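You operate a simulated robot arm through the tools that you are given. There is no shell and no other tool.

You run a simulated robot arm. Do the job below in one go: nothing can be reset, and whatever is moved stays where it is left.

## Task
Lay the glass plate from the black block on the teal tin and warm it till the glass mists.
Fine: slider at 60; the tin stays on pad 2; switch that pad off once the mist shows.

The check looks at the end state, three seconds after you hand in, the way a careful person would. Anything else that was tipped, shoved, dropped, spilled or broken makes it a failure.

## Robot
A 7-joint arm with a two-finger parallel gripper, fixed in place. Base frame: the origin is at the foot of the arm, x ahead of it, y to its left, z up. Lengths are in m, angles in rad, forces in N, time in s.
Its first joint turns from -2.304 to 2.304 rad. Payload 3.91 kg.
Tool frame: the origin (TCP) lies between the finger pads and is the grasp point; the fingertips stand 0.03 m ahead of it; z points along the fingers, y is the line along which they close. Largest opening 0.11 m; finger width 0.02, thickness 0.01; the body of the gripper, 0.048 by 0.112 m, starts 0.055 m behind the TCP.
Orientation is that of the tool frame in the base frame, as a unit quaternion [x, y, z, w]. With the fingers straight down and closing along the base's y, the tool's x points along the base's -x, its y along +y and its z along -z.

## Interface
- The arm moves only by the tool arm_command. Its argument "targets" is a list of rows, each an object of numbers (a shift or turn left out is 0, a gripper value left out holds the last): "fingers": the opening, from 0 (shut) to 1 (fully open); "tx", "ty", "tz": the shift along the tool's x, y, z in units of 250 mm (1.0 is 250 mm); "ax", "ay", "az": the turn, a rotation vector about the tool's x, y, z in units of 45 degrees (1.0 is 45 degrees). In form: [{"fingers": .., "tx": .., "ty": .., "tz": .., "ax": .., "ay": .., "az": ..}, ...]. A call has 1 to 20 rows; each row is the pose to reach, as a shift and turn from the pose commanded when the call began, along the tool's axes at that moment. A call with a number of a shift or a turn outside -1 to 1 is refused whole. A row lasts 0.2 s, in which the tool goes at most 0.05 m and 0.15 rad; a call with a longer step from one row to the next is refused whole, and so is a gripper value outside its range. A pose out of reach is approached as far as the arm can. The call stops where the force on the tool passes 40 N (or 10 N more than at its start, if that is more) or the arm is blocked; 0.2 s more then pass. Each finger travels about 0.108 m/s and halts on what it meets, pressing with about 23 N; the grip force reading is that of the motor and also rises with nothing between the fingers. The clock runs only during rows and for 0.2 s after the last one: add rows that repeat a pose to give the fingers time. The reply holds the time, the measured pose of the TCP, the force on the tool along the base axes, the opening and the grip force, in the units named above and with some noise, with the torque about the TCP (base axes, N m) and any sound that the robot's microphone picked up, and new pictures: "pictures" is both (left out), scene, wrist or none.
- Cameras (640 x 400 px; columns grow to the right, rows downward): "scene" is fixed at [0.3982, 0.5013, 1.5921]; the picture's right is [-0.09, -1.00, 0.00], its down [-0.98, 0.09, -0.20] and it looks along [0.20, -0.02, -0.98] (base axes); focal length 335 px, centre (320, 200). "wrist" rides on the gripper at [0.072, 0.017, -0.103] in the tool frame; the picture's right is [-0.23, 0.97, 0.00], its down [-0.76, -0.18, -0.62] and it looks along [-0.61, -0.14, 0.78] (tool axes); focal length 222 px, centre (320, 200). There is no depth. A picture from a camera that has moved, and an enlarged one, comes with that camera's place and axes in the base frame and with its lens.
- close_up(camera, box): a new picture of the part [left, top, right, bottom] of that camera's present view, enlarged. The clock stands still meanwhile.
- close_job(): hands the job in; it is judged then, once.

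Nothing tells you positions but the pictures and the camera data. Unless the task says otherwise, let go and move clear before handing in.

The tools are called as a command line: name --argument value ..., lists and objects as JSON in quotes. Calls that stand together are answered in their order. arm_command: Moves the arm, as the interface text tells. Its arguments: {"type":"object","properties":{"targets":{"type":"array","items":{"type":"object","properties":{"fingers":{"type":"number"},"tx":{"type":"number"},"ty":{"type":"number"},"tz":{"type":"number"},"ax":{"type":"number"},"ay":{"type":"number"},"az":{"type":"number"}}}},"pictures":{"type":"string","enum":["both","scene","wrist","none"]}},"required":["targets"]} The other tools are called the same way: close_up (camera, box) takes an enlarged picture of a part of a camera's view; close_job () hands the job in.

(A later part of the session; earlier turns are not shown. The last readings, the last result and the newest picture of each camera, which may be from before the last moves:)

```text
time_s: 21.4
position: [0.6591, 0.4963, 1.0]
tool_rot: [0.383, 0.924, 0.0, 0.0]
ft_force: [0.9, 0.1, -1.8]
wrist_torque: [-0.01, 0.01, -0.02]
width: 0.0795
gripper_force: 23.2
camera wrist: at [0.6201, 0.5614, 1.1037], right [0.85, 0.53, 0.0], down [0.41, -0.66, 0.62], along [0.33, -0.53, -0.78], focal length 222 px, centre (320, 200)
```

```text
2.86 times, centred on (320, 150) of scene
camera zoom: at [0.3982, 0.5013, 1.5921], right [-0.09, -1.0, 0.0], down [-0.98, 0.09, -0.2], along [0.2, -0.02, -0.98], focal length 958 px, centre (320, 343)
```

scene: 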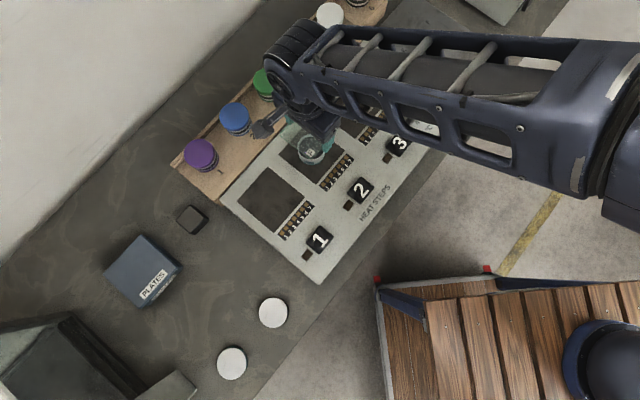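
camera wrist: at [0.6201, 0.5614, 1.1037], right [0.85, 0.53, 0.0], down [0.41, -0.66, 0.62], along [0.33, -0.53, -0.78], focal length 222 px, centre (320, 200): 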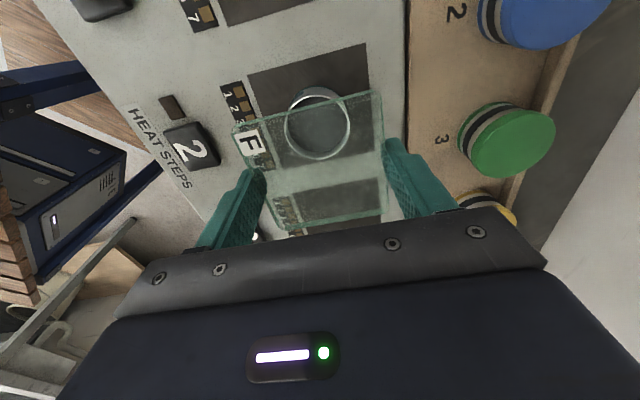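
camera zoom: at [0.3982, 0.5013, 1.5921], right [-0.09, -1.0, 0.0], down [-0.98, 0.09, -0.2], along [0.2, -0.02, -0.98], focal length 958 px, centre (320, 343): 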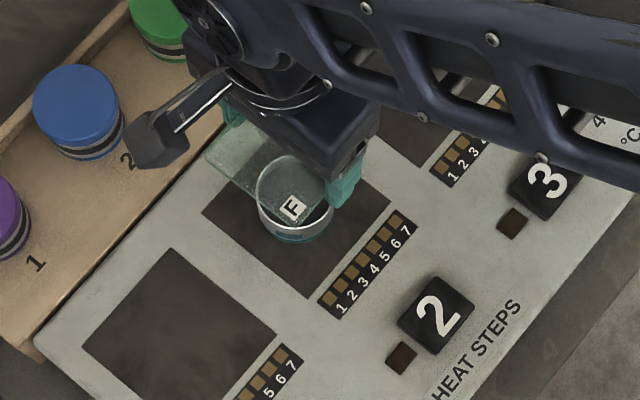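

The plate is over the tin, whose rim centre works out to (0.657, 0.4965) at z≈0.905. I'll lower to about 13 mm above the rim with a small centring shift and check again.

arm_command --targets '[{"tx": 0.002, "ty": -0.004, "tz": 0.08}, {"tx": 0.005, "ty": -0.009, "tz": 0.16}, {"tx": 0.005, "ty": -0.009, "tz": 0.22}, {"tx": 0.005, "ty": -0.009, "tz": 0.24}, {"tx": 0.005, "ty": -0.009, "tz": 0.24}]' --pictures "both"

close_up --camera "wrist" --box '[200, 60, 440, 240]'

close_up --camera "scene" --box '[260, 100, 360, 190]'

```text
time_s: 22.6
position: [0.6563, 0.4973, 0.9403]
tool_rot: [0.383, 0.924, -0.001, 0.0]
ft_force: [-0.4, 0.3, -0.9]
wrist_torque: [0.01, -0.02, 0.01]
width: 0.0797
gripper_force: 23.0
camera wrist: at [0.6173, 0.5607, 1.0447], right [0.85, 0.53, 0.0], down [0.41, -0.66, 0.62], along [0.33, -0.53, -0.78], focal length 222 px, centre (320, 200)
```

scene: 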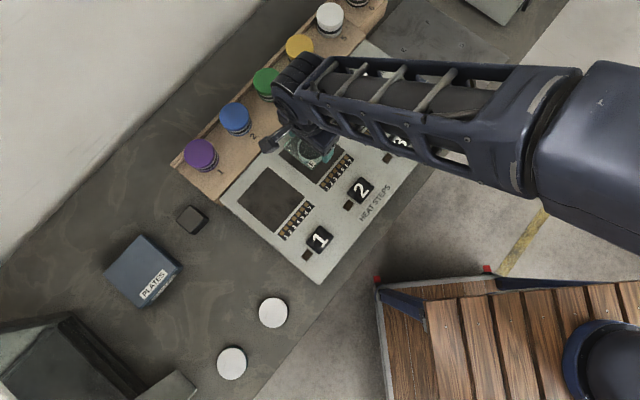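
wrist: 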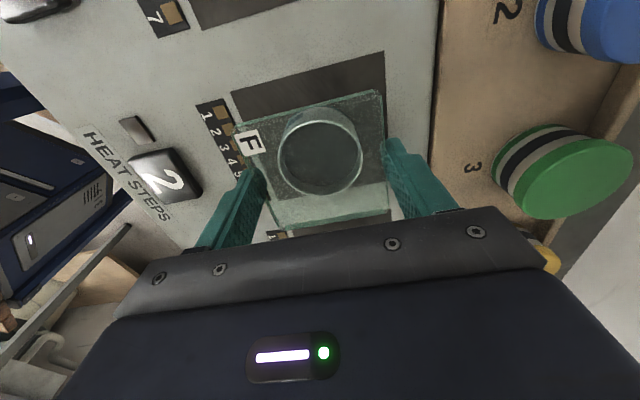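

```text
2.22 times, centred on (320, 150) of wrist
camera zoom: at [0.6173, 0.5607, 1.0447], right [0.85, 0.53, 0.0], down [0.41, -0.66, 0.62], along [0.33, -0.53, -0.78], focal length 494 px, centre (320, 311)
```

zoom: 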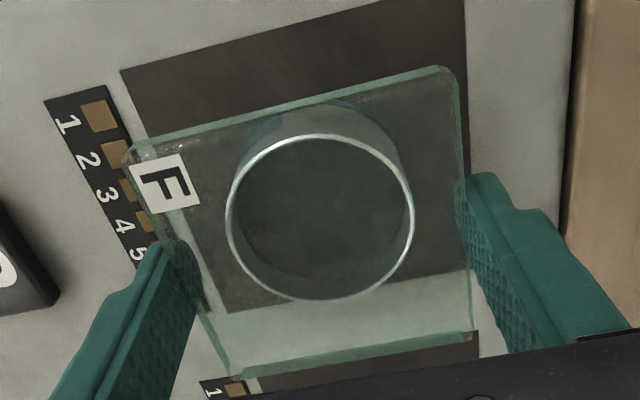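

```text
4.44 times, centred on (310, 145) of scene
camera zoom: at [0.3982, 0.5013, 1.5921], right [-0.09, -1.0, 0.0], down [-0.98, 0.09, -0.2], along [0.2, -0.02, -0.98], focal length 1490 px, centre (364, 444)
```

zoom: 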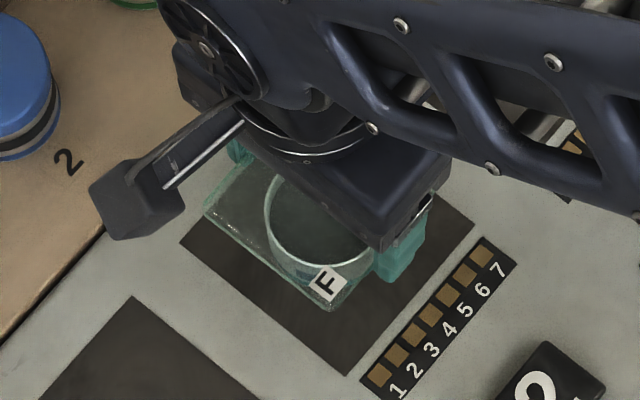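

The plate is centred on the tin to within a millimetre, with roughly 1–1.5 cm to go. I'll lower in small steps and watch the force.

arm_command --targets '[{"tz": 0.016}, {"tz": 0.032}, {"tz": 0.04}, {"tz": 0.04}]' --pictures "wrist"

close_up --camera "wrist" --box '[200, 60, 440, 240]'

```text
time_s: 23.6
position: [0.6564, 0.4962, 0.9307]
tool_rot: [0.383, 0.924, 0.0, 0.0]
ft_force: [0.2, -0.5, -1.5]
wrist_torque: [0.0, 0.0, 0.01]
width: 0.0795
gripper_force: 23.3
camera wrist: at [0.6171, 0.5602, 1.0337], right [0.85, 0.53, 0.0], down [0.41, -0.66, 0.62], along [0.33, -0.53, -0.78], focal length 222 px, centre (320, 200)
```

wrist: 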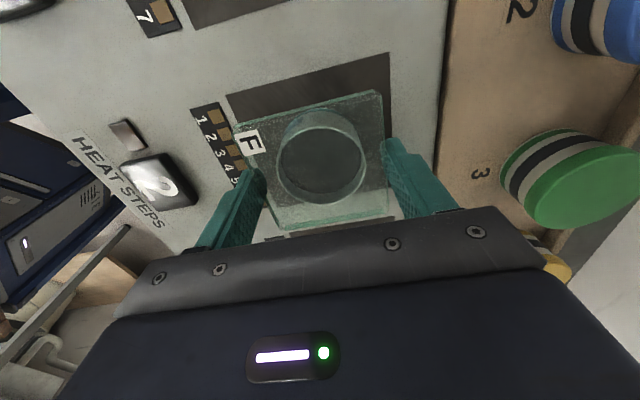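

```text
2.22 times, centred on (320, 150) of wrist
camera zoom: at [0.6171, 0.5602, 1.0337], right [0.85, 0.53, 0.0], down [0.41, -0.66, 0.62], along [0.33, -0.53, -0.78], focal length 494 px, centre (320, 311)
```

zoom: 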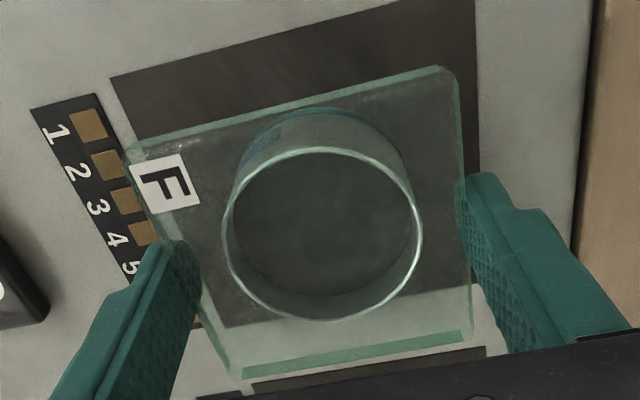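

There's a gap of about 4 mm left. I'll continue in 1.5–2 mm steps and read the force after each.

arm_command --targets '[{"tz": 0.004}, {"tz": 0.008}, {"tz": 0.008}]' --pictures "none"

arm_command --targets '[{"tz": 0.003}, {"tz": 0.006}, {"tz": 0.006}]' --pictures "wrist"

close_up --camera "wrist" --box '[200, 60, 440, 240]'

```text
time_s: 24.4
position: [0.6558, 0.497, 0.9273]
tool_rot: [0.383, 0.924, 0.001, 0.0]
ft_force: [-0.1, -1.0, -1.3]
wrist_torque: [0.02, 0.01, 0.01]
width: 0.0797
gripper_force: 22.8
```

```text
time_s: 25.2
position: [0.6559, 0.4965, 0.9269]
tool_rot: [0.383, 0.924, -0.001, -0.001]
ft_force: [0.7, 0.8, -1.1]
wrist_torque: [0.03, 0.01, 0.02]
width: 0.0797
gripper_force: 22.8
camera wrist: at [0.6173, 0.5603, 1.0302], right [0.85, 0.53, 0.0], down [0.41, -0.66, 0.62], along [0.33, -0.53, -0.78], focal length 222 px, centre (320, 200)
```

wrist: 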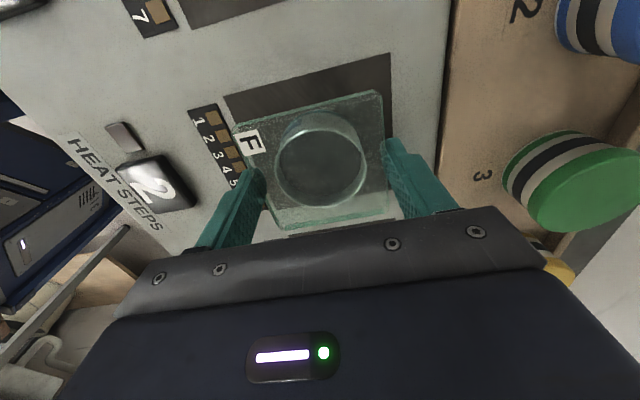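

```text
2.22 times, centred on (320, 150) of wrist
camera zoom: at [0.6173, 0.5603, 1.0302], right [0.85, 0.53, 0.0], down [0.41, -0.66, 0.62], along [0.33, -0.53, -0.78], focal length 494 px, centre (320, 311)
```

zoom: 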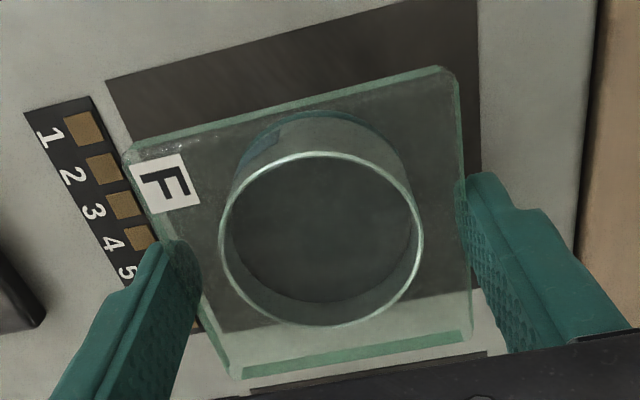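

There's no contact yet, so I'll keep going down in 1 mm steps.

arm_command --targets '[{"tz": 0.002}, {"tz": 0.004}, {"tz": 0.004}]' --pictures "none"

arm_command --targets '[{"tz": 0.002}, {"tz": 0.004}, {"tz": 0.004}]' --pictures "none"

```text
time_s: 26.0
position: [0.6544, 0.4967, 0.9266]
tool_rot: [0.383, 0.924, 0.001, 0.0]
ft_force: [0.4, 1.2, -2.3]
wrist_torque: [0.01, 0.0, 0.03]
width: 0.0795
gripper_force: 22.8
```

```text
time_s: 26.8
position: [0.6551, 0.4983, 0.9254]
tool_rot: [0.383, 0.924, -0.001, 0.0]
ft_force: [0.2, -1.7, 3.8]
wrist_torque: [-0.07, 0.01, 0.04]
width: 0.0797
gripper_force: 23.1
```

The vertical force changed to +3.8 N, so the plate seems to be touching the rim. I'll take one more reading in place to confirm it.

arm_command --targets '[{"tz": 0.001}, {"tz": 0.001}]' --pictures "both"

close_up --camera "wrist" --box '[200, 60, 440, 240]'

close_up --camera "scene" --box '[260, 100, 360, 190]'

```text
time_s: 27.4
position: [0.6543, 0.4973, 0.9255]
tool_rot: [0.381, 0.924, 0.001, 0.0]
ft_force: [0.6, 1.4, 7.9]
wrist_torque: [0.02, -0.03, 0.0]
width: 0.0795
gripper_force: 23.5
camera wrist: at [0.6162, 0.5603, 1.0294], right [0.85, 0.53, 0.0], down [0.41, -0.66, 0.62], along [0.33, -0.53, -0.78], focal length 222 px, centre (320, 200)
```

scene: 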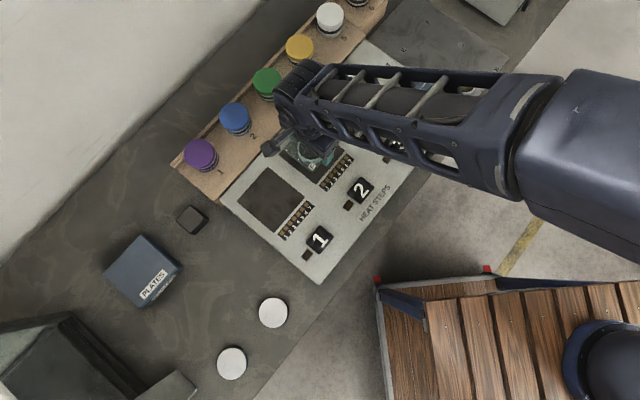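
wrist: 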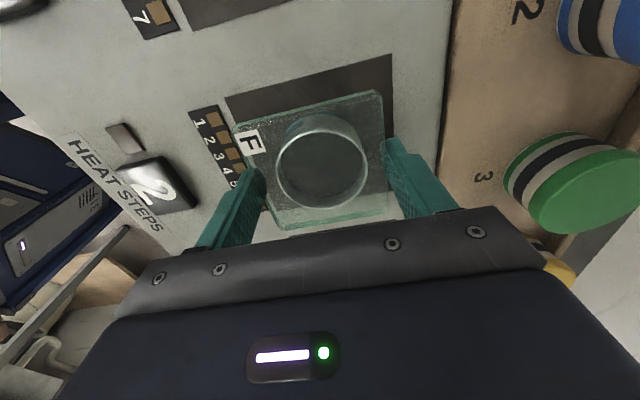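

```text
2.22 times, centred on (320, 150) of wrist
camera zoom: at [0.6162, 0.5603, 1.0294], right [0.85, 0.53, 0.0], down [0.41, -0.66, 0.62], along [0.33, -0.53, -0.78], focal length 494 px, centre (320, 311)
```

zoom: 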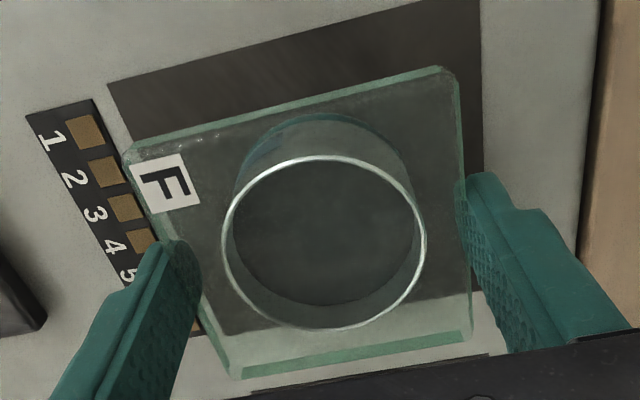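

```text
4.44 times, centred on (310, 145) of scene
camera zoom: at [0.3982, 0.5013, 1.5921], right [-0.09, -1.0, 0.0], down [-0.98, 0.09, -0.2], along [0.2, -0.02, -0.98], focal length 1490 px, centre (364, 444)
```

zoom: 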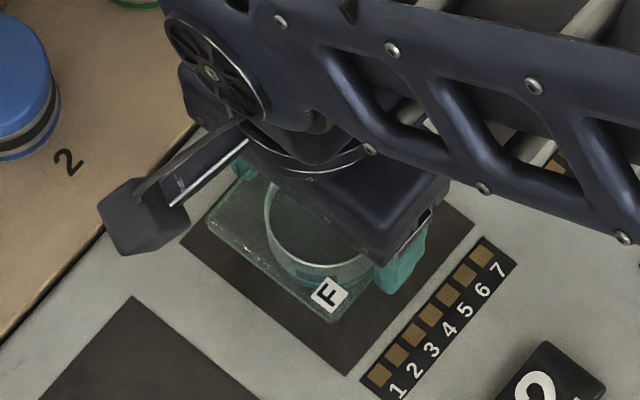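

Contact is confirmed at about 8 N and the rim is centred under the plate. I'll release gently and rise straight up.

arm_command --targets '[{"fingers": 0.8}, {"fingers": 0.95}, {"fingers": 0.95}, {"fingers": 0.95}]' --pictures "wrist"

arm_command --targets '[{"tz": -0.05}, {"tz": -0.12}, {"tz": -0.24}, {"tz": -0.38}, {"tz": -0.5}, {"tz": -0.5}]' --pictures "both"

close_up --camera "wrist" --box '[200, 40, 440, 220]'

```text
time_s: 28.4
position: [0.6562, 0.4974, 0.9254]
tool_rot: [0.382, 0.924, 0.001, 0.0]
ft_force: [0.0, 1.1, -0.6]
wrist_torque: [0.01, -0.02, -0.02]
width: 0.1048
gripper_force: 0.0
camera wrist: at [0.6163, 0.5602, 1.0289], right [0.85, 0.53, 0.0], down [0.41, -0.66, 0.62], along [0.33, -0.53, -0.78], focal length 222 px, centre (320, 200)
```

wrist: 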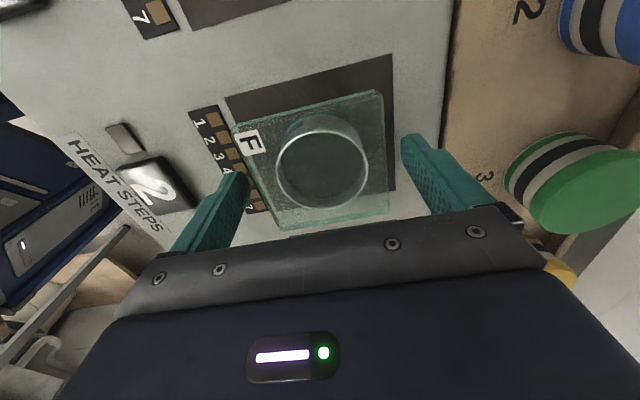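

```text
time_s: 29.8
position: [0.6565, 0.4967, 1.0478]
tool_rot: [0.383, 0.924, -0.001, 0.001]
ft_force: [0.2, -1.0, 0.9]
wrist_torque: [0.02, -0.02, 0.03]
width: 0.1047
gripper_force: 0.0
camera wrist: at [0.6181, 0.5606, 1.1522], right [0.85, 0.53, 0.0], down [0.41, -0.66, 0.62], along [0.33, -0.53, -0.78], focal length 222 px, centre (320, 200)
```

scene: 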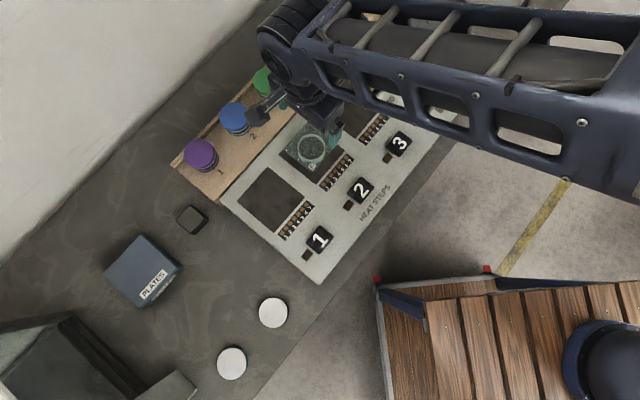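
wrist: 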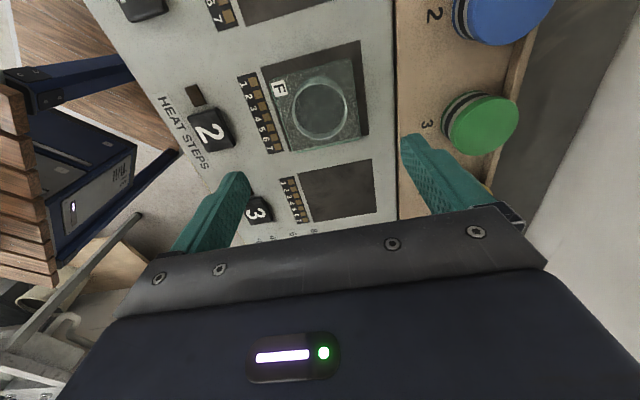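

```text
2.22 times, centred on (320, 130) of wrist
camera zoom: at [0.6181, 0.5606, 1.1522], right [0.85, 0.53, 0.0], down [0.41, -0.66, 0.62], along [0.33, -0.53, -0.78], focal length 494 px, centre (320, 356)
```

zoom: 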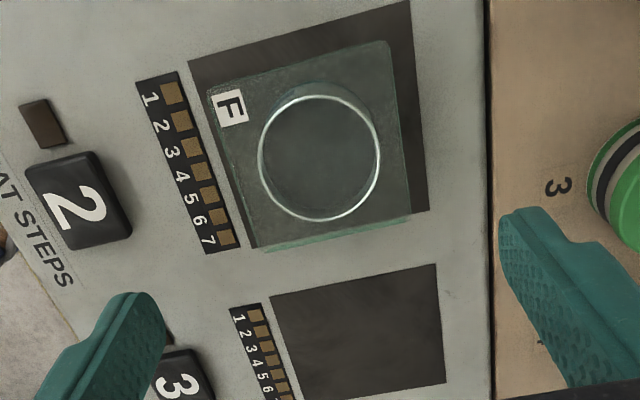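

The plate lies flat and centred on the tin. I'll shut the fingers and move above button 2 for a close look before pressing it.

arm_command --targets '[{"fingers": 0.5, "ty": -0.12}, {"fingers": 0.1, "ty": -0.26, "tz": 0.04}, {"fingers": 0.0, "ty": -0.4, "tz": 0.1}, {"fingers": 0.0, "ty": -0.5, "tz": 0.18}, {"fingers": 0.0, "ty": -0.554, "tz": 0.24}, {"fingers": 0.0, "ty": -0.554, "tz": 0.24}]' --pictures "both"

close_up --camera "wrist" --box '[220, 60, 420, 220]'

close_up --camera "wrist" --box '[380, 20, 640, 220]'

close_up --camera "scene" --box '[270, 110, 410, 230]'

```text
time_s: 31.2
position: [0.5569, 0.3998, 0.99]
tool_rot: [0.383, 0.924, 0.0, 0.0]
ft_force: [0.2, -0.1, -0.4]
wrist_torque: [0.0, -0.01, 0.01]
width: 0.0
gripper_force: 23.4
camera wrist: at [0.5189, 0.463, 1.0932], right [0.85, 0.53, 0.0], down [0.41, -0.66, 0.62], along [0.33, -0.53, -0.78], focal length 222 px, centre (320, 200)
```

scene: 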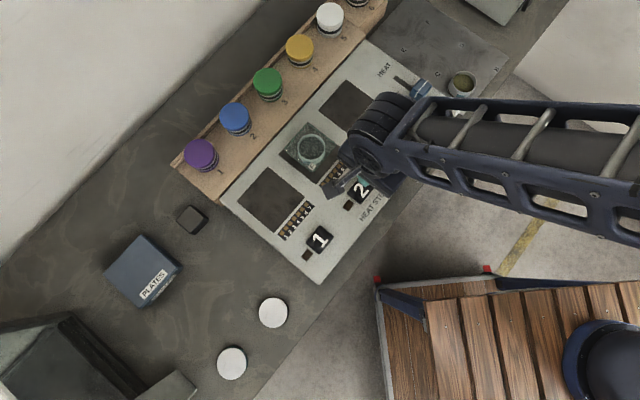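
wrist: 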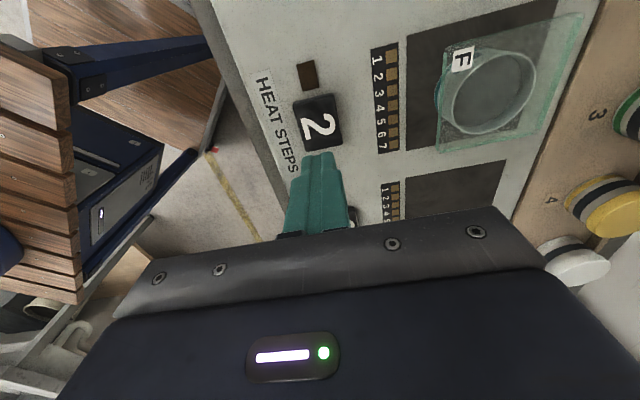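

```text
2.50 times, centred on (320, 140) of wrist
camera zoom: at [0.5189, 0.463, 1.0932], right [0.85, 0.53, 0.0], down [0.41, -0.66, 0.62], along [0.33, -0.53, -0.78], focal length 555 px, centre (320, 350)
```

zoom: 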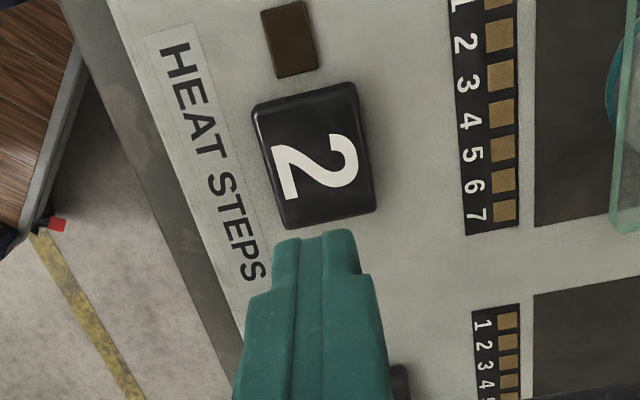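

```text
2.00 times, centred on (510, 120) of wrist
camera zoom: at [0.5189, 0.463, 1.0932], right [0.85, 0.53, 0.0], down [0.41, -0.66, 0.62], along [0.33, -0.53, -0.78], focal length 444 px, centre (-60, 360)
```

zoom: 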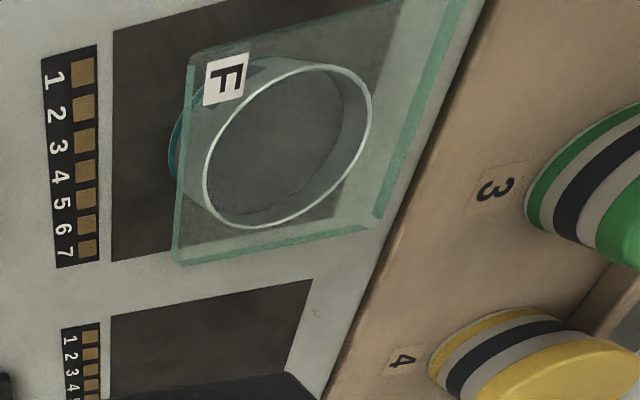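

```text
3.33 times, centred on (340, 170) of scene
camera zoom: at [0.3982, 0.5013, 1.5921], right [-0.09, -1.0, 0.0], down [-0.98, 0.09, -0.2], along [0.2, -0.02, -0.98], focal length 1118 px, centre (253, 300)
```

zoom: 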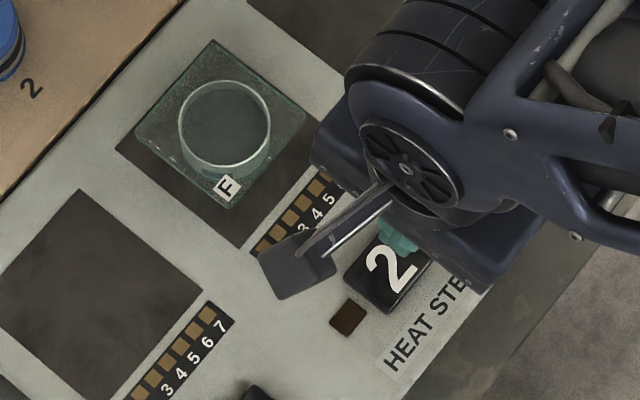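

Button 2 is right under the closed fingers, and both cameras can see the plate and the step lamps. I'll go down to about 1 cm above the key.

arm_command --targets '[{"tz": 0.1, "ty": 0.002}, {"tz": 0.18, "ty": 0.004}, {"tz": 0.24, "ty": 0.004}, {"tz": 0.256, "ty": 0.004}, {"tz": 0.256, "ty": 0.004}]' --pictures "wrist"

close_up --camera "wrist" --box '[220, 60, 420, 220]'

```text
time_s: 32.4
position: [0.5571, 0.3982, 0.9276]
tool_rot: [0.383, 0.924, 0.0, 0.0]
ft_force: [-0.1, -0.1, -0.9]
wrist_torque: [0.01, 0.02, -0.03]
width: 0.0
gripper_force: 23.0
camera wrist: at [0.5188, 0.4627, 1.0301], right [0.85, 0.53, 0.0], down [0.41, -0.66, 0.62], along [0.33, -0.53, -0.78], focal length 222 px, centre (320, 200)
```

wrist: 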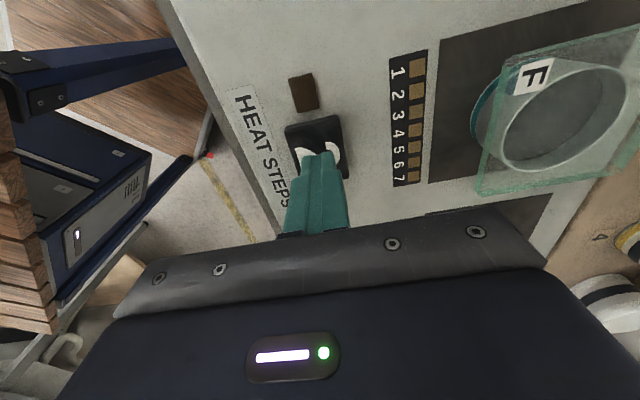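

```text
2.50 times, centred on (320, 140) of wrist
camera zoom: at [0.5188, 0.4627, 1.0301], right [0.85, 0.53, 0.0], down [0.41, -0.66, 0.62], along [0.33, -0.53, -0.78], focal length 555 px, centre (320, 350)
```

zoom: 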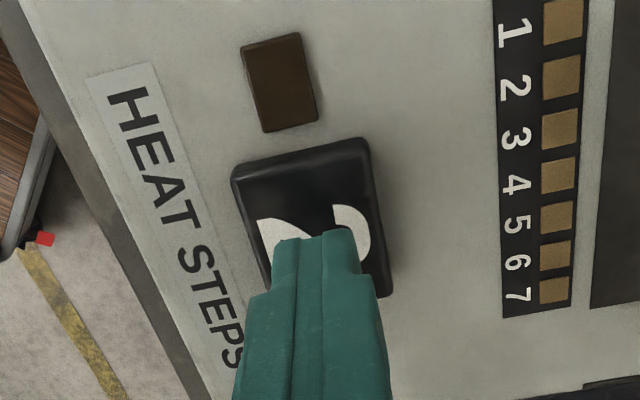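

The tips are just over the key. I'll press down in small increments and watch the force, any sound, and the lamp.

arm_command --targets '[{"tz": 0.01}, {"tz": 0.02}, {"tz": 0.03}, {"tz": 0.036}]' --pictures "none"

arm_command --targets '[{"tz": 0.004}, {"tz": 0.008}]' --pictures "wrist"

```text
time_s: 33.4
position: [0.5587, 0.3985, 0.9174]
tool_rot: [0.383, 0.924, 0.001, 0.0]
ft_force: [-0.2, -0.4, -0.2]
wrist_torque: [-0.01, 0.01, 0.0]
width: 0.0001
gripper_force: 23.7
```

```text
time_s: 34.0
position: [0.5592, 0.3984, 0.916]
tool_rot: [0.382, 0.924, 0.0, 0.0]
ft_force: [0.8, -0.2, 0.6]
wrist_torque: [-0.01, 0.01, 0.0]
width: 0.0
gripper_force: 22.7
camera wrist: at [0.5198, 0.4628, 1.0187], right [0.85, 0.53, 0.0], down [0.41, -0.66, 0.62], along [0.33, -0.53, -0.78], focal length 222 px, centre (320, 200)
```

wrist: 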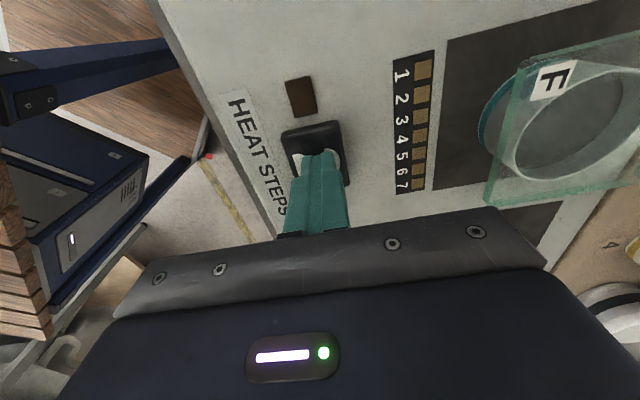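

There's no contact yet at tip height z≈0.886. I'll continue down in 2 mm steps.

arm_command --targets '[{"tz": 0.004}, {"tz": 0.008}, {"tz": 0.008}]' --pictures "wrist"

```text
time_s: 34.8
position: [0.5596, 0.3988, 0.9128]
tool_rot: [0.383, 0.924, 0.0, 0.0]
ft_force: [-0.2, 0.2, -0.7]
wrist_torque: [-0.01, -0.01, 0.0]
width: 0.0002
gripper_force: 22.9
camera wrist: at [0.5198, 0.4629, 1.0159], right [0.85, 0.53, 0.0], down [0.41, -0.66, 0.62], along [0.33, -0.53, -0.78], focal length 222 px, centre (320, 200)
```

wrist: 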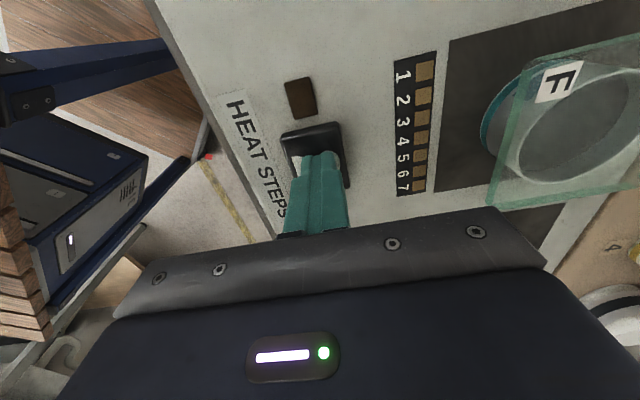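

arm_command --targets '[{"tz": 0.004}, {"tz": 0.008}]' --pictures "wrist"

```text
time_s: 35.4
position: [0.559, 0.3995, 0.9103]
tool_rot: [0.383, 0.924, 0.001, 0.0]
ft_force: [0.1, -0.2, 1.2]
wrist_torque: [-0.01, -0.01, -0.06]
width: 0.0002
gripper_force: 22.4
camera wrist: at [0.5199, 0.4629, 1.0144], right [0.85, 0.53, 0.0], down [0.41, -0.66, 0.62], along [0.33, -0.53, -0.78], focal length 222 px, centre (320, 200)
```

wrist: 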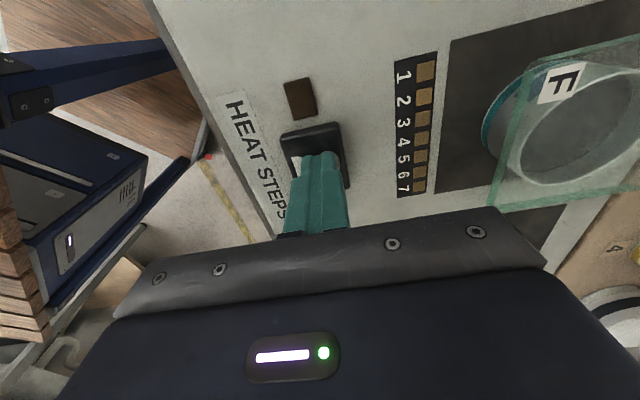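

A light touch of about 1–2 N is starting. I'll press a little further.

arm_command --targets '[{"tz": 0.004}, {"tz": 0.008}]' --pictures "wrist"

```text
time_s: 36.0
position: [0.558, 0.3996, 0.91]
tool_rot: [0.381, 0.925, 0.001, 0.0]
ft_force: [-1.0, -0.9, 2.6]
wrist_torque: [0.02, 0.01, 0.01]
width: 0.0
gripper_force: 23.2
heard: click
camera wrist: at [0.5197, 0.463, 1.0126], right [0.85, 0.53, 0.0], down [0.41, -0.66, 0.62], along [0.33, -0.53, -0.78], focal length 222 px, centre (320, 200)
```

wrist: 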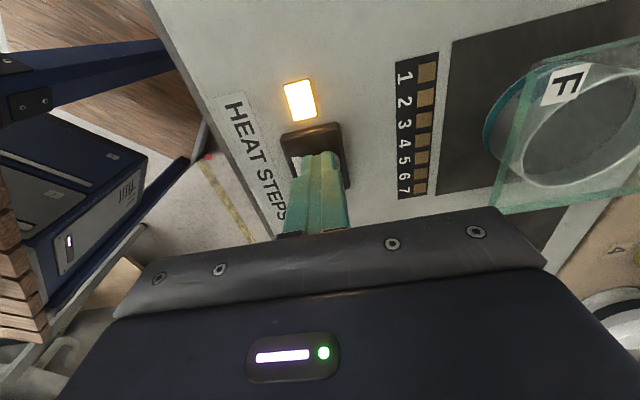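

I heard a click and lamp 2 lit, so pad 2 is on. I'll back off the key and watch the plate and the step lamps.

arm_command --targets '[{"tz": -0.04}, {"tz": -0.1}, {"tz": -0.1}]' --pictures "both"

close_up --camera "wrist" --box '[380, 20, 640, 220]'

close_up --camera "scene" --box '[270, 110, 370, 200]'

```text
time_s: 36.8
position: [0.5585, 0.3999, 0.9341]
tool_rot: [0.383, 0.924, -0.001, 0.0]
ft_force: [0.1, -0.2, 0.4]
wrist_torque: [0.02, -0.03, 0.0]
width: 0.0002
gripper_force: 23.7
camera wrist: at [0.52, 0.4624, 1.0376], right [0.85, 0.53, 0.0], down [0.41, -0.66, 0.62], along [0.33, -0.53, -0.78], focal length 222 px, centre (320, 200)
```

scene: 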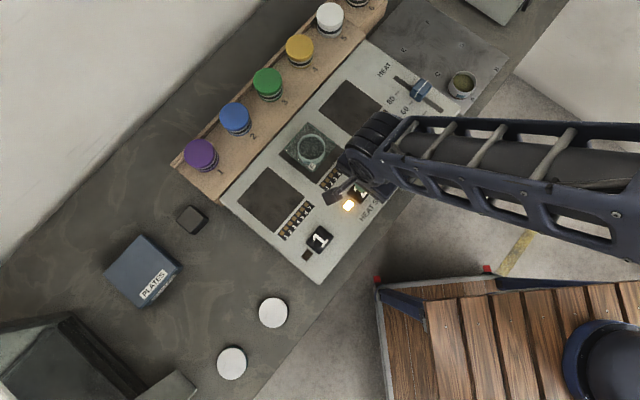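
wrist: 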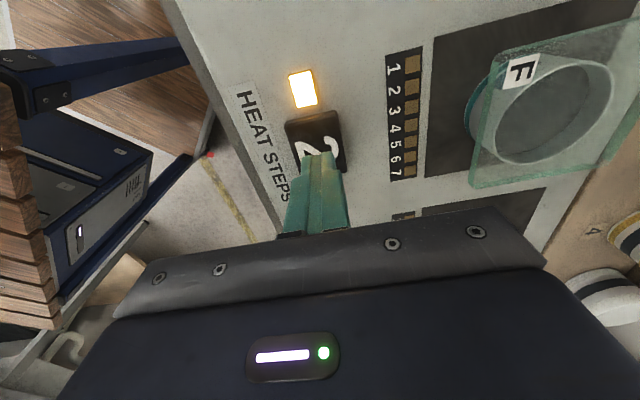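

```text
2.00 times, centred on (510, 120) of wrist
camera zoom: at [0.52, 0.4624, 1.0376], right [0.85, 0.53, 0.0], down [0.41, -0.66, 0.62], along [0.33, -0.53, -0.78], focal length 444 px, centre (-60, 360)
```

zoom: 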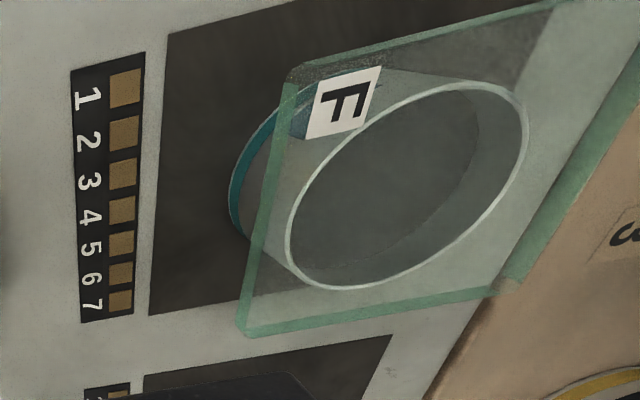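

```text
4.44 times, centred on (320, 155) of scene
camera zoom: at [0.3982, 0.5013, 1.5921], right [-0.09, -1.0, 0.0], down [-0.98, 0.09, -0.2], along [0.2, -0.02, -0.98], focal length 1490 px, centre (320, 400)
```

zoom: 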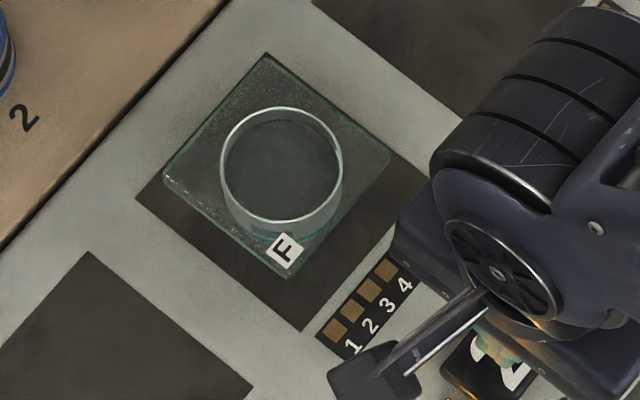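

Pad 2 is on, the glass is still clear, and no step lamps are lit yet. I'll wait here with short looks.

arm_command --targets '[{"tz": 0}, {"tz": 0}, {"tz": 0}, {"tz": 0}, {"tz": 0}, {"tz": 0}, {"tz": 0}, {"tz": 0}, {"tz": 0}, {"tz": 0}]' --pictures "wrist"

close_up --camera "wrist" --box '[380, 20, 640, 220]'

close_up --camera "scene" --box '[270, 110, 370, 200]'

```text
time_s: 39.0
position: [0.5594, 0.3976, 0.9337]
tool_rot: [0.383, 0.924, 0.0, 0.0]
ft_force: [-0.4, -0.5, 0.6]
wrist_torque: [0.0, -0.03, 0.03]
width: 0.0
gripper_force: 22.7
camera wrist: at [0.5199, 0.4624, 1.0375], right [0.85, 0.53, 0.0], down [0.41, -0.66, 0.62], along [0.33, -0.53, -0.78], focal length 222 px, centre (320, 200)
```

wrist: 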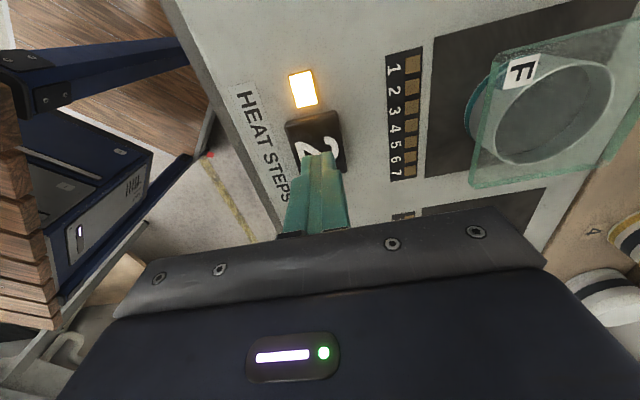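

```text
2.00 times, centred on (510, 120) of wrist
camera zoom: at [0.5199, 0.4624, 1.0375], right [0.85, 0.53, 0.0], down [0.41, -0.66, 0.62], along [0.33, -0.53, -0.78], focal length 444 px, centre (-60, 360)
```

zoom: 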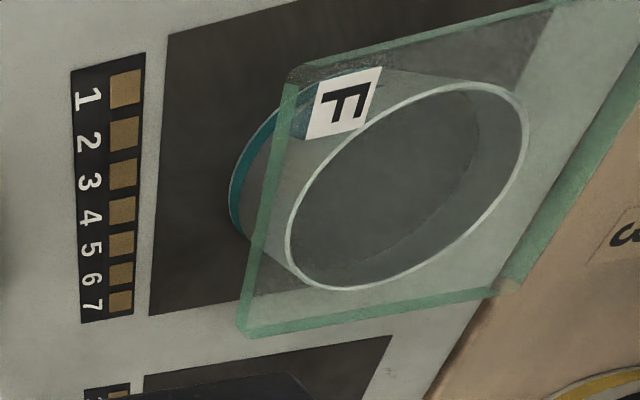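

```text
4.44 times, centred on (320, 155) of scene
camera zoom: at [0.3982, 0.5013, 1.5921], right [-0.09, -1.0, 0.0], down [-0.98, 0.09, -0.2], along [0.2, -0.02, -0.98], focal length 1490 px, centre (320, 400)
```

zoom: 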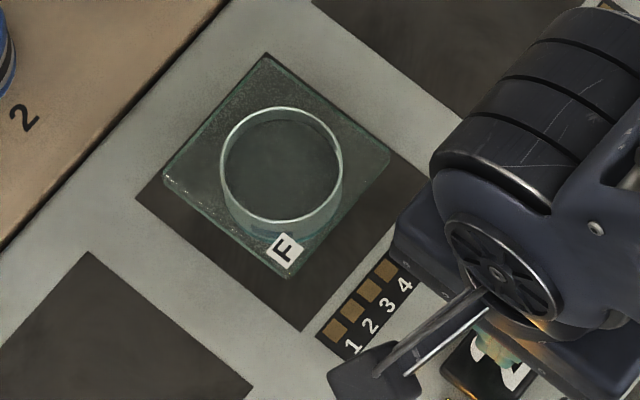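

The glass is still clear and lamp 2 is steadily lit. I'll keep waiting.

arm_command --targets '[{"tz": 0}, {"tz": 0}, {"tz": 0}, {"tz": 0}, {"tz": 0}, {"tz": 0}, {"tz": 0}, {"tz": 0}, {"tz": 0}, {"tz": 0}, {"tz": 0}, {"tz": 0}, {"tz": 0}, {"tz": 0}]' --pictures "wrist"

close_up --camera "wrist" --box '[380, 20, 640, 220]'

close_up --camera "scene" --box '[270, 110, 370, 200]'

```text
time_s: 42.0
position: [0.5584, 0.3994, 0.9331]
tool_rot: [0.382, 0.924, 0.0, 0.001]
ft_force: [0.0, -0.5, 0.3]
wrist_torque: [-0.01, -0.04, 0.01]
width: 0.0
gripper_force: 23.2
camera wrist: at [0.5199, 0.4624, 1.0375], right [0.85, 0.53, 0.0], down [0.41, -0.66, 0.62], along [0.33, -0.53, -0.78], focal length 222 px, centre (320, 200)
```

wrist: 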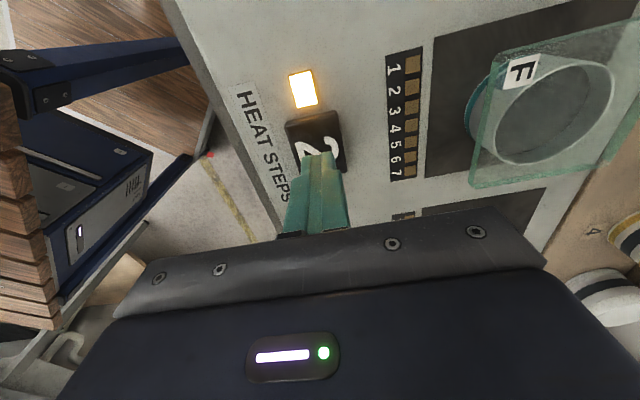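

```text
2.00 times, centred on (510, 120) of wrist
camera zoom: at [0.5199, 0.4624, 1.0375], right [0.85, 0.53, 0.0], down [0.41, -0.66, 0.62], along [0.33, -0.53, -0.78], focal length 444 px, centre (-60, 360)
```

zoom: 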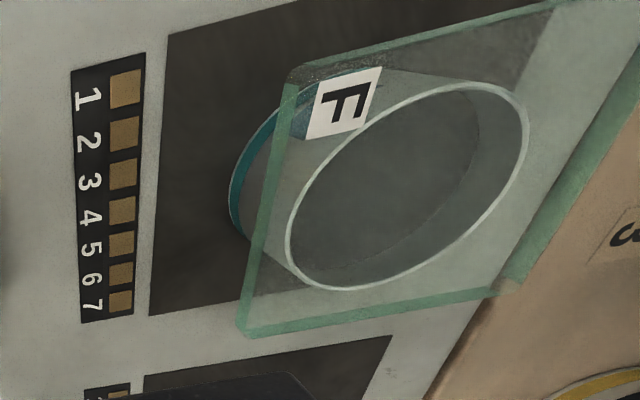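

```text
4.44 times, centred on (320, 155) of scene
camera zoom: at [0.3982, 0.5013, 1.5921], right [-0.09, -1.0, 0.0], down [-0.98, 0.09, -0.2], along [0.2, -0.02, -0.98], focal length 1490 px, centre (320, 400)
```

zoom: 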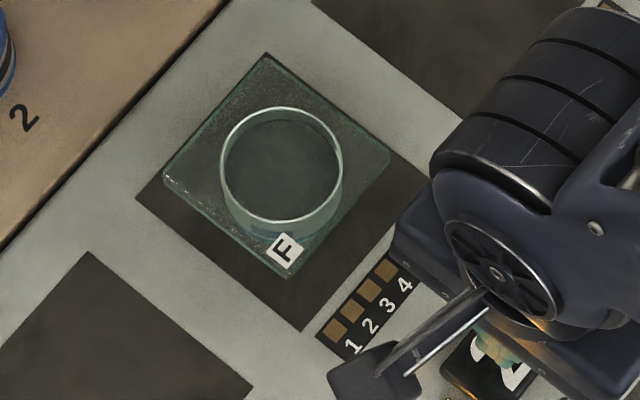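

No mist and no step lamp yet. I'll wait another four seconds.

arm_command --targets '[{"tz": 0}, {"tz": 0}, {"tz": 0}, {"tz": 0}, {"tz": 0}, {"tz": 0}, {"tz": 0}, {"tz": 0}, {"tz": 0}, {"tz": 0}, {"tz": 0}, {"tz": 0}, {"tz": 0}, {"tz": 0}, {"tz": 0}, {"tz": 0}, {"tz": 0}, {"tz": 0}, {"tz": 0}]' --pictures "none"

close_up --camera "wrist" --box '[260, 20, 640, 220]'

close_up --camera "scene" --box '[270, 110, 370, 200]'

```text
time_s: 46.0
position: [0.5585, 0.3976, 0.9341]
tool_rot: [0.382, 0.924, 0.0, 0.0]
ft_force: [-0.1, 0.3, -0.6]
wrist_torque: [-0.01, 0.0, 0.01]
width: 0.0
gripper_force: 23.2
```

```text
1.68 times, centred on (450, 120) of wrist
camera zoom: at [0.5199, 0.4624, 1.0375], right [0.85, 0.53, 0.0], down [0.41, -0.66, 0.62], along [0.33, -0.53, -0.78], focal length 374 px, centre (101, 335)
```

zoom: 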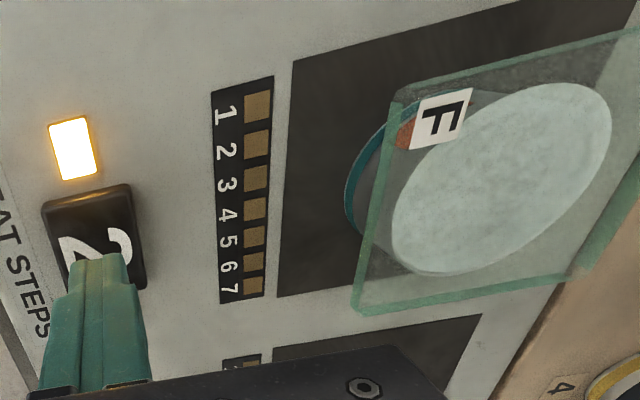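

```text
4.44 times, centred on (320, 155) of scene
camera zoom: at [0.3982, 0.5013, 1.5921], right [-0.09, -1.0, 0.0], down [-0.98, 0.09, -0.2], along [0.2, -0.02, -0.98], focal length 1490 px, centre (320, 400)
```

zoom: 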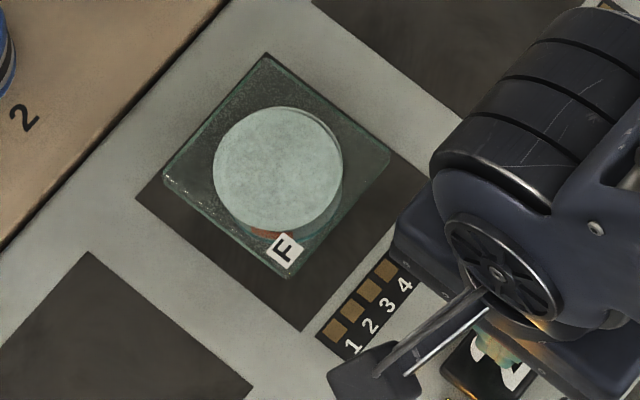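

Mist now covers the glass above the tin. I'm pressing button 2 again to switch the pad off.

arm_command --targets '[{"tz": 0.05}, {"tz": 0.085}, {"tz": 0.096}, {"tz": 0.102}]' --pictures "wrist"

```text
time_s: 47.0
position: [0.5582, 0.3987, 0.9095]
tool_rot: [0.382, 0.924, 0.0, -0.001]
ft_force: [1.2, -1.3, 3.1]
wrist_torque: [-0.04, -0.04, -0.02]
width: 0.0001
gripper_force: 22.9
heard: click
camera wrist: at [0.5194, 0.463, 1.0124], right [0.85, 0.53, 0.0], down [0.41, -0.66, 0.62], along [0.33, -0.53, -0.78], focal length 222 px, centre (320, 200)
```

wrist: 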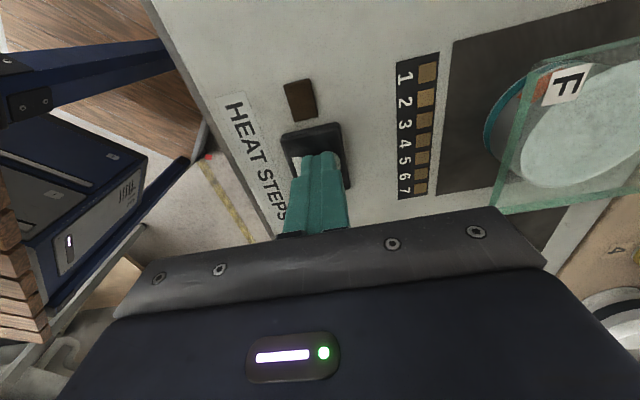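

It clicked and lamp 2 is dark, so the pad is off and the mist is showing. I'll rise clear of the key and check everything before handing in.

arm_command --targets '[{"tz": -0.05}, {"tz": -0.15}, {"tz": -0.3}, {"tz": -0.45, "tx": -0.05, "ty": -0.05}, {"tz": -0.6, "tx": -0.15, "ty": -0.15}, {"tz": -0.7, "tx": -0.25, "ty": -0.25}, {"tz": -0.7, "tx": -0.25, "ty": -0.35}, {"tz": -0.7, "tx": -0.25, "ty": -0.35}]' --pictures "both"

close_up --camera "scene" --box '[220, 60, 480, 290]'

close_up --camera "scene" --box '[370, 40, 490, 140]'

close_up --camera "scene" --box '[270, 110, 370, 200]'

```text
refused: row 5 steps farther than a row can; nothing moved
```

```text
1.74 times, centred on (350, 175) of scene
camera zoom: at [0.3982, 0.5013, 1.5921], right [-0.09, -1.0, 0.0], down [-0.98, 0.09, -0.2], along [0.2, -0.02, -0.98], focal length 583 px, centre (268, 244)
```

zoom: 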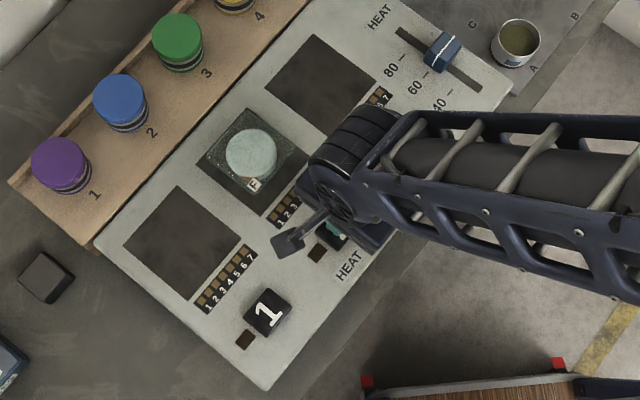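

```text
4.00 times, centred on (430, 90) of scene
camera zoom: at [0.3982, 0.5013, 1.5921], right [-0.09, -1.0, 0.0], down [-0.98, 0.09, -0.2], along [0.2, -0.02, -0.98], focal length 1342 px, centre (-120, 640)
```

zoom: 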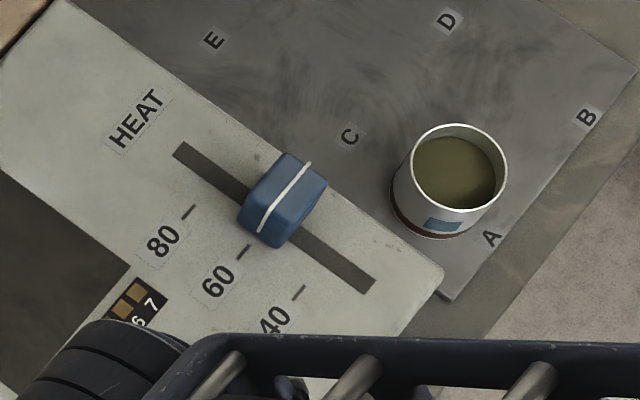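

```text
4.44 times, centred on (320, 155) of scene
camera zoom: at [0.3982, 0.5013, 1.5921], right [-0.09, -1.0, 0.0], down [-0.98, 0.09, -0.2], along [0.2, -0.02, -0.98], focal length 1490 px, centre (320, 400)
```

zoom: 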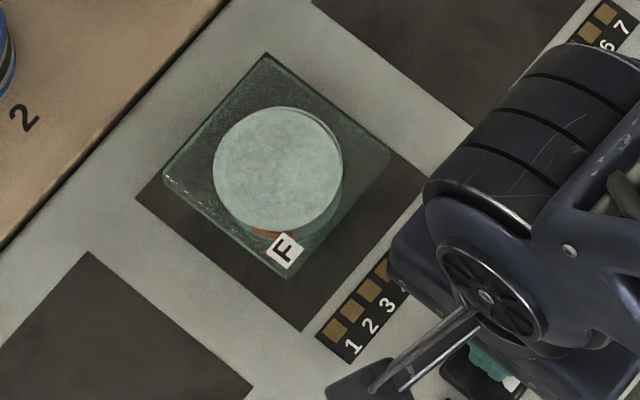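

That move was refused for too long a step, so the arm is still on the key. I'll go straight up in shorter steps.

arm_command --targets '[{"tz": -0.05}, {"tz": -0.15}, {"tz": -0.28}, {"tz": -0.42}, {"tz": -0.56}, {"tz": -0.7}, {"tz": -0.8}, {"tz": -0.8}]' --pictures "both"

close_up --camera "scene" --box '[220, 60, 480, 290]'

close_up --camera "wrist" --box '[240, 20, 560, 220]'

```text
time_s: 48.8
position: [0.5568, 0.4009, 1.1104]
tool_rot: [0.383, 0.924, 0.0, 0.0]
ft_force: [0.8, -0.1, -0.1]
wrist_torque: [-0.02, -0.02, 0.01]
width: 0.0
gripper_force: 23.3
camera wrist: at [0.5186, 0.4637, 1.2137], right [0.85, 0.53, 0.0], down [0.41, -0.66, 0.62], along [0.33, -0.53, -0.78], focal length 222 px, centre (320, 200)
```

scene: 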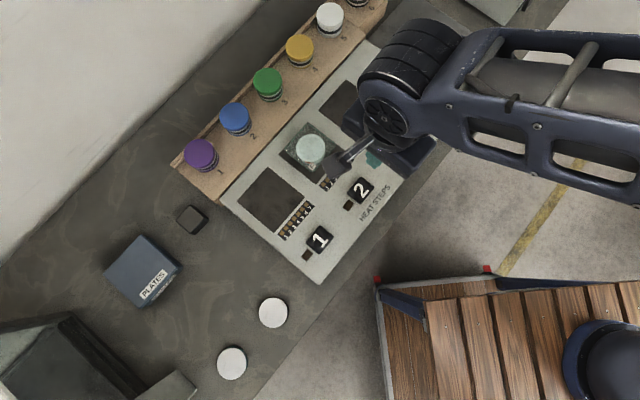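
wrist: 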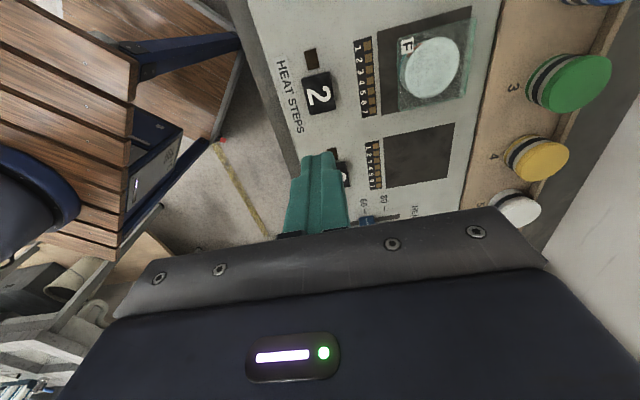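

```text
1.74 times, centred on (350, 175) of scene
camera zoom: at [0.3982, 0.5013, 1.5921], right [-0.09, -1.0, 0.0], down [-0.98, 0.09, -0.2], along [0.2, -0.02, -0.98], focal length 583 px, centre (268, 244)
```

zoom: 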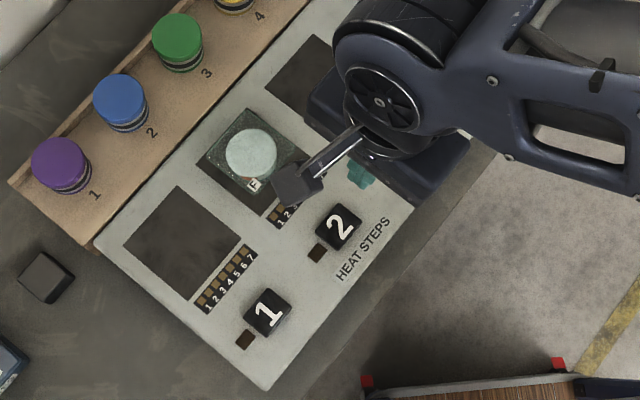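

```text
2.00 times, centred on (400, 120) of wrist
camera zoom: at [0.5186, 0.4637, 1.2137], right [0.85, 0.53, 0.0], down [0.41, -0.66, 0.62], along [0.33, -0.53, -0.78], focal length 444 px, centre (160, 360)
```

zoom: 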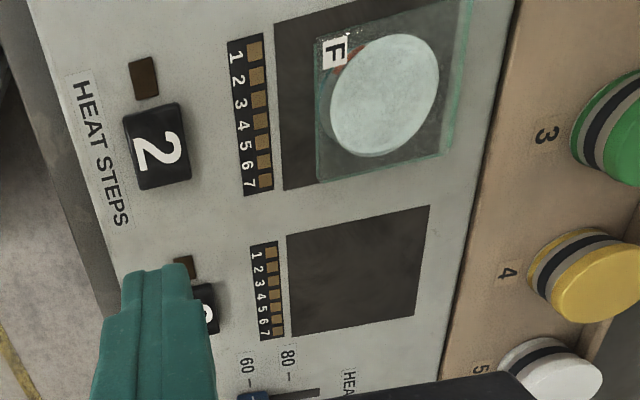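

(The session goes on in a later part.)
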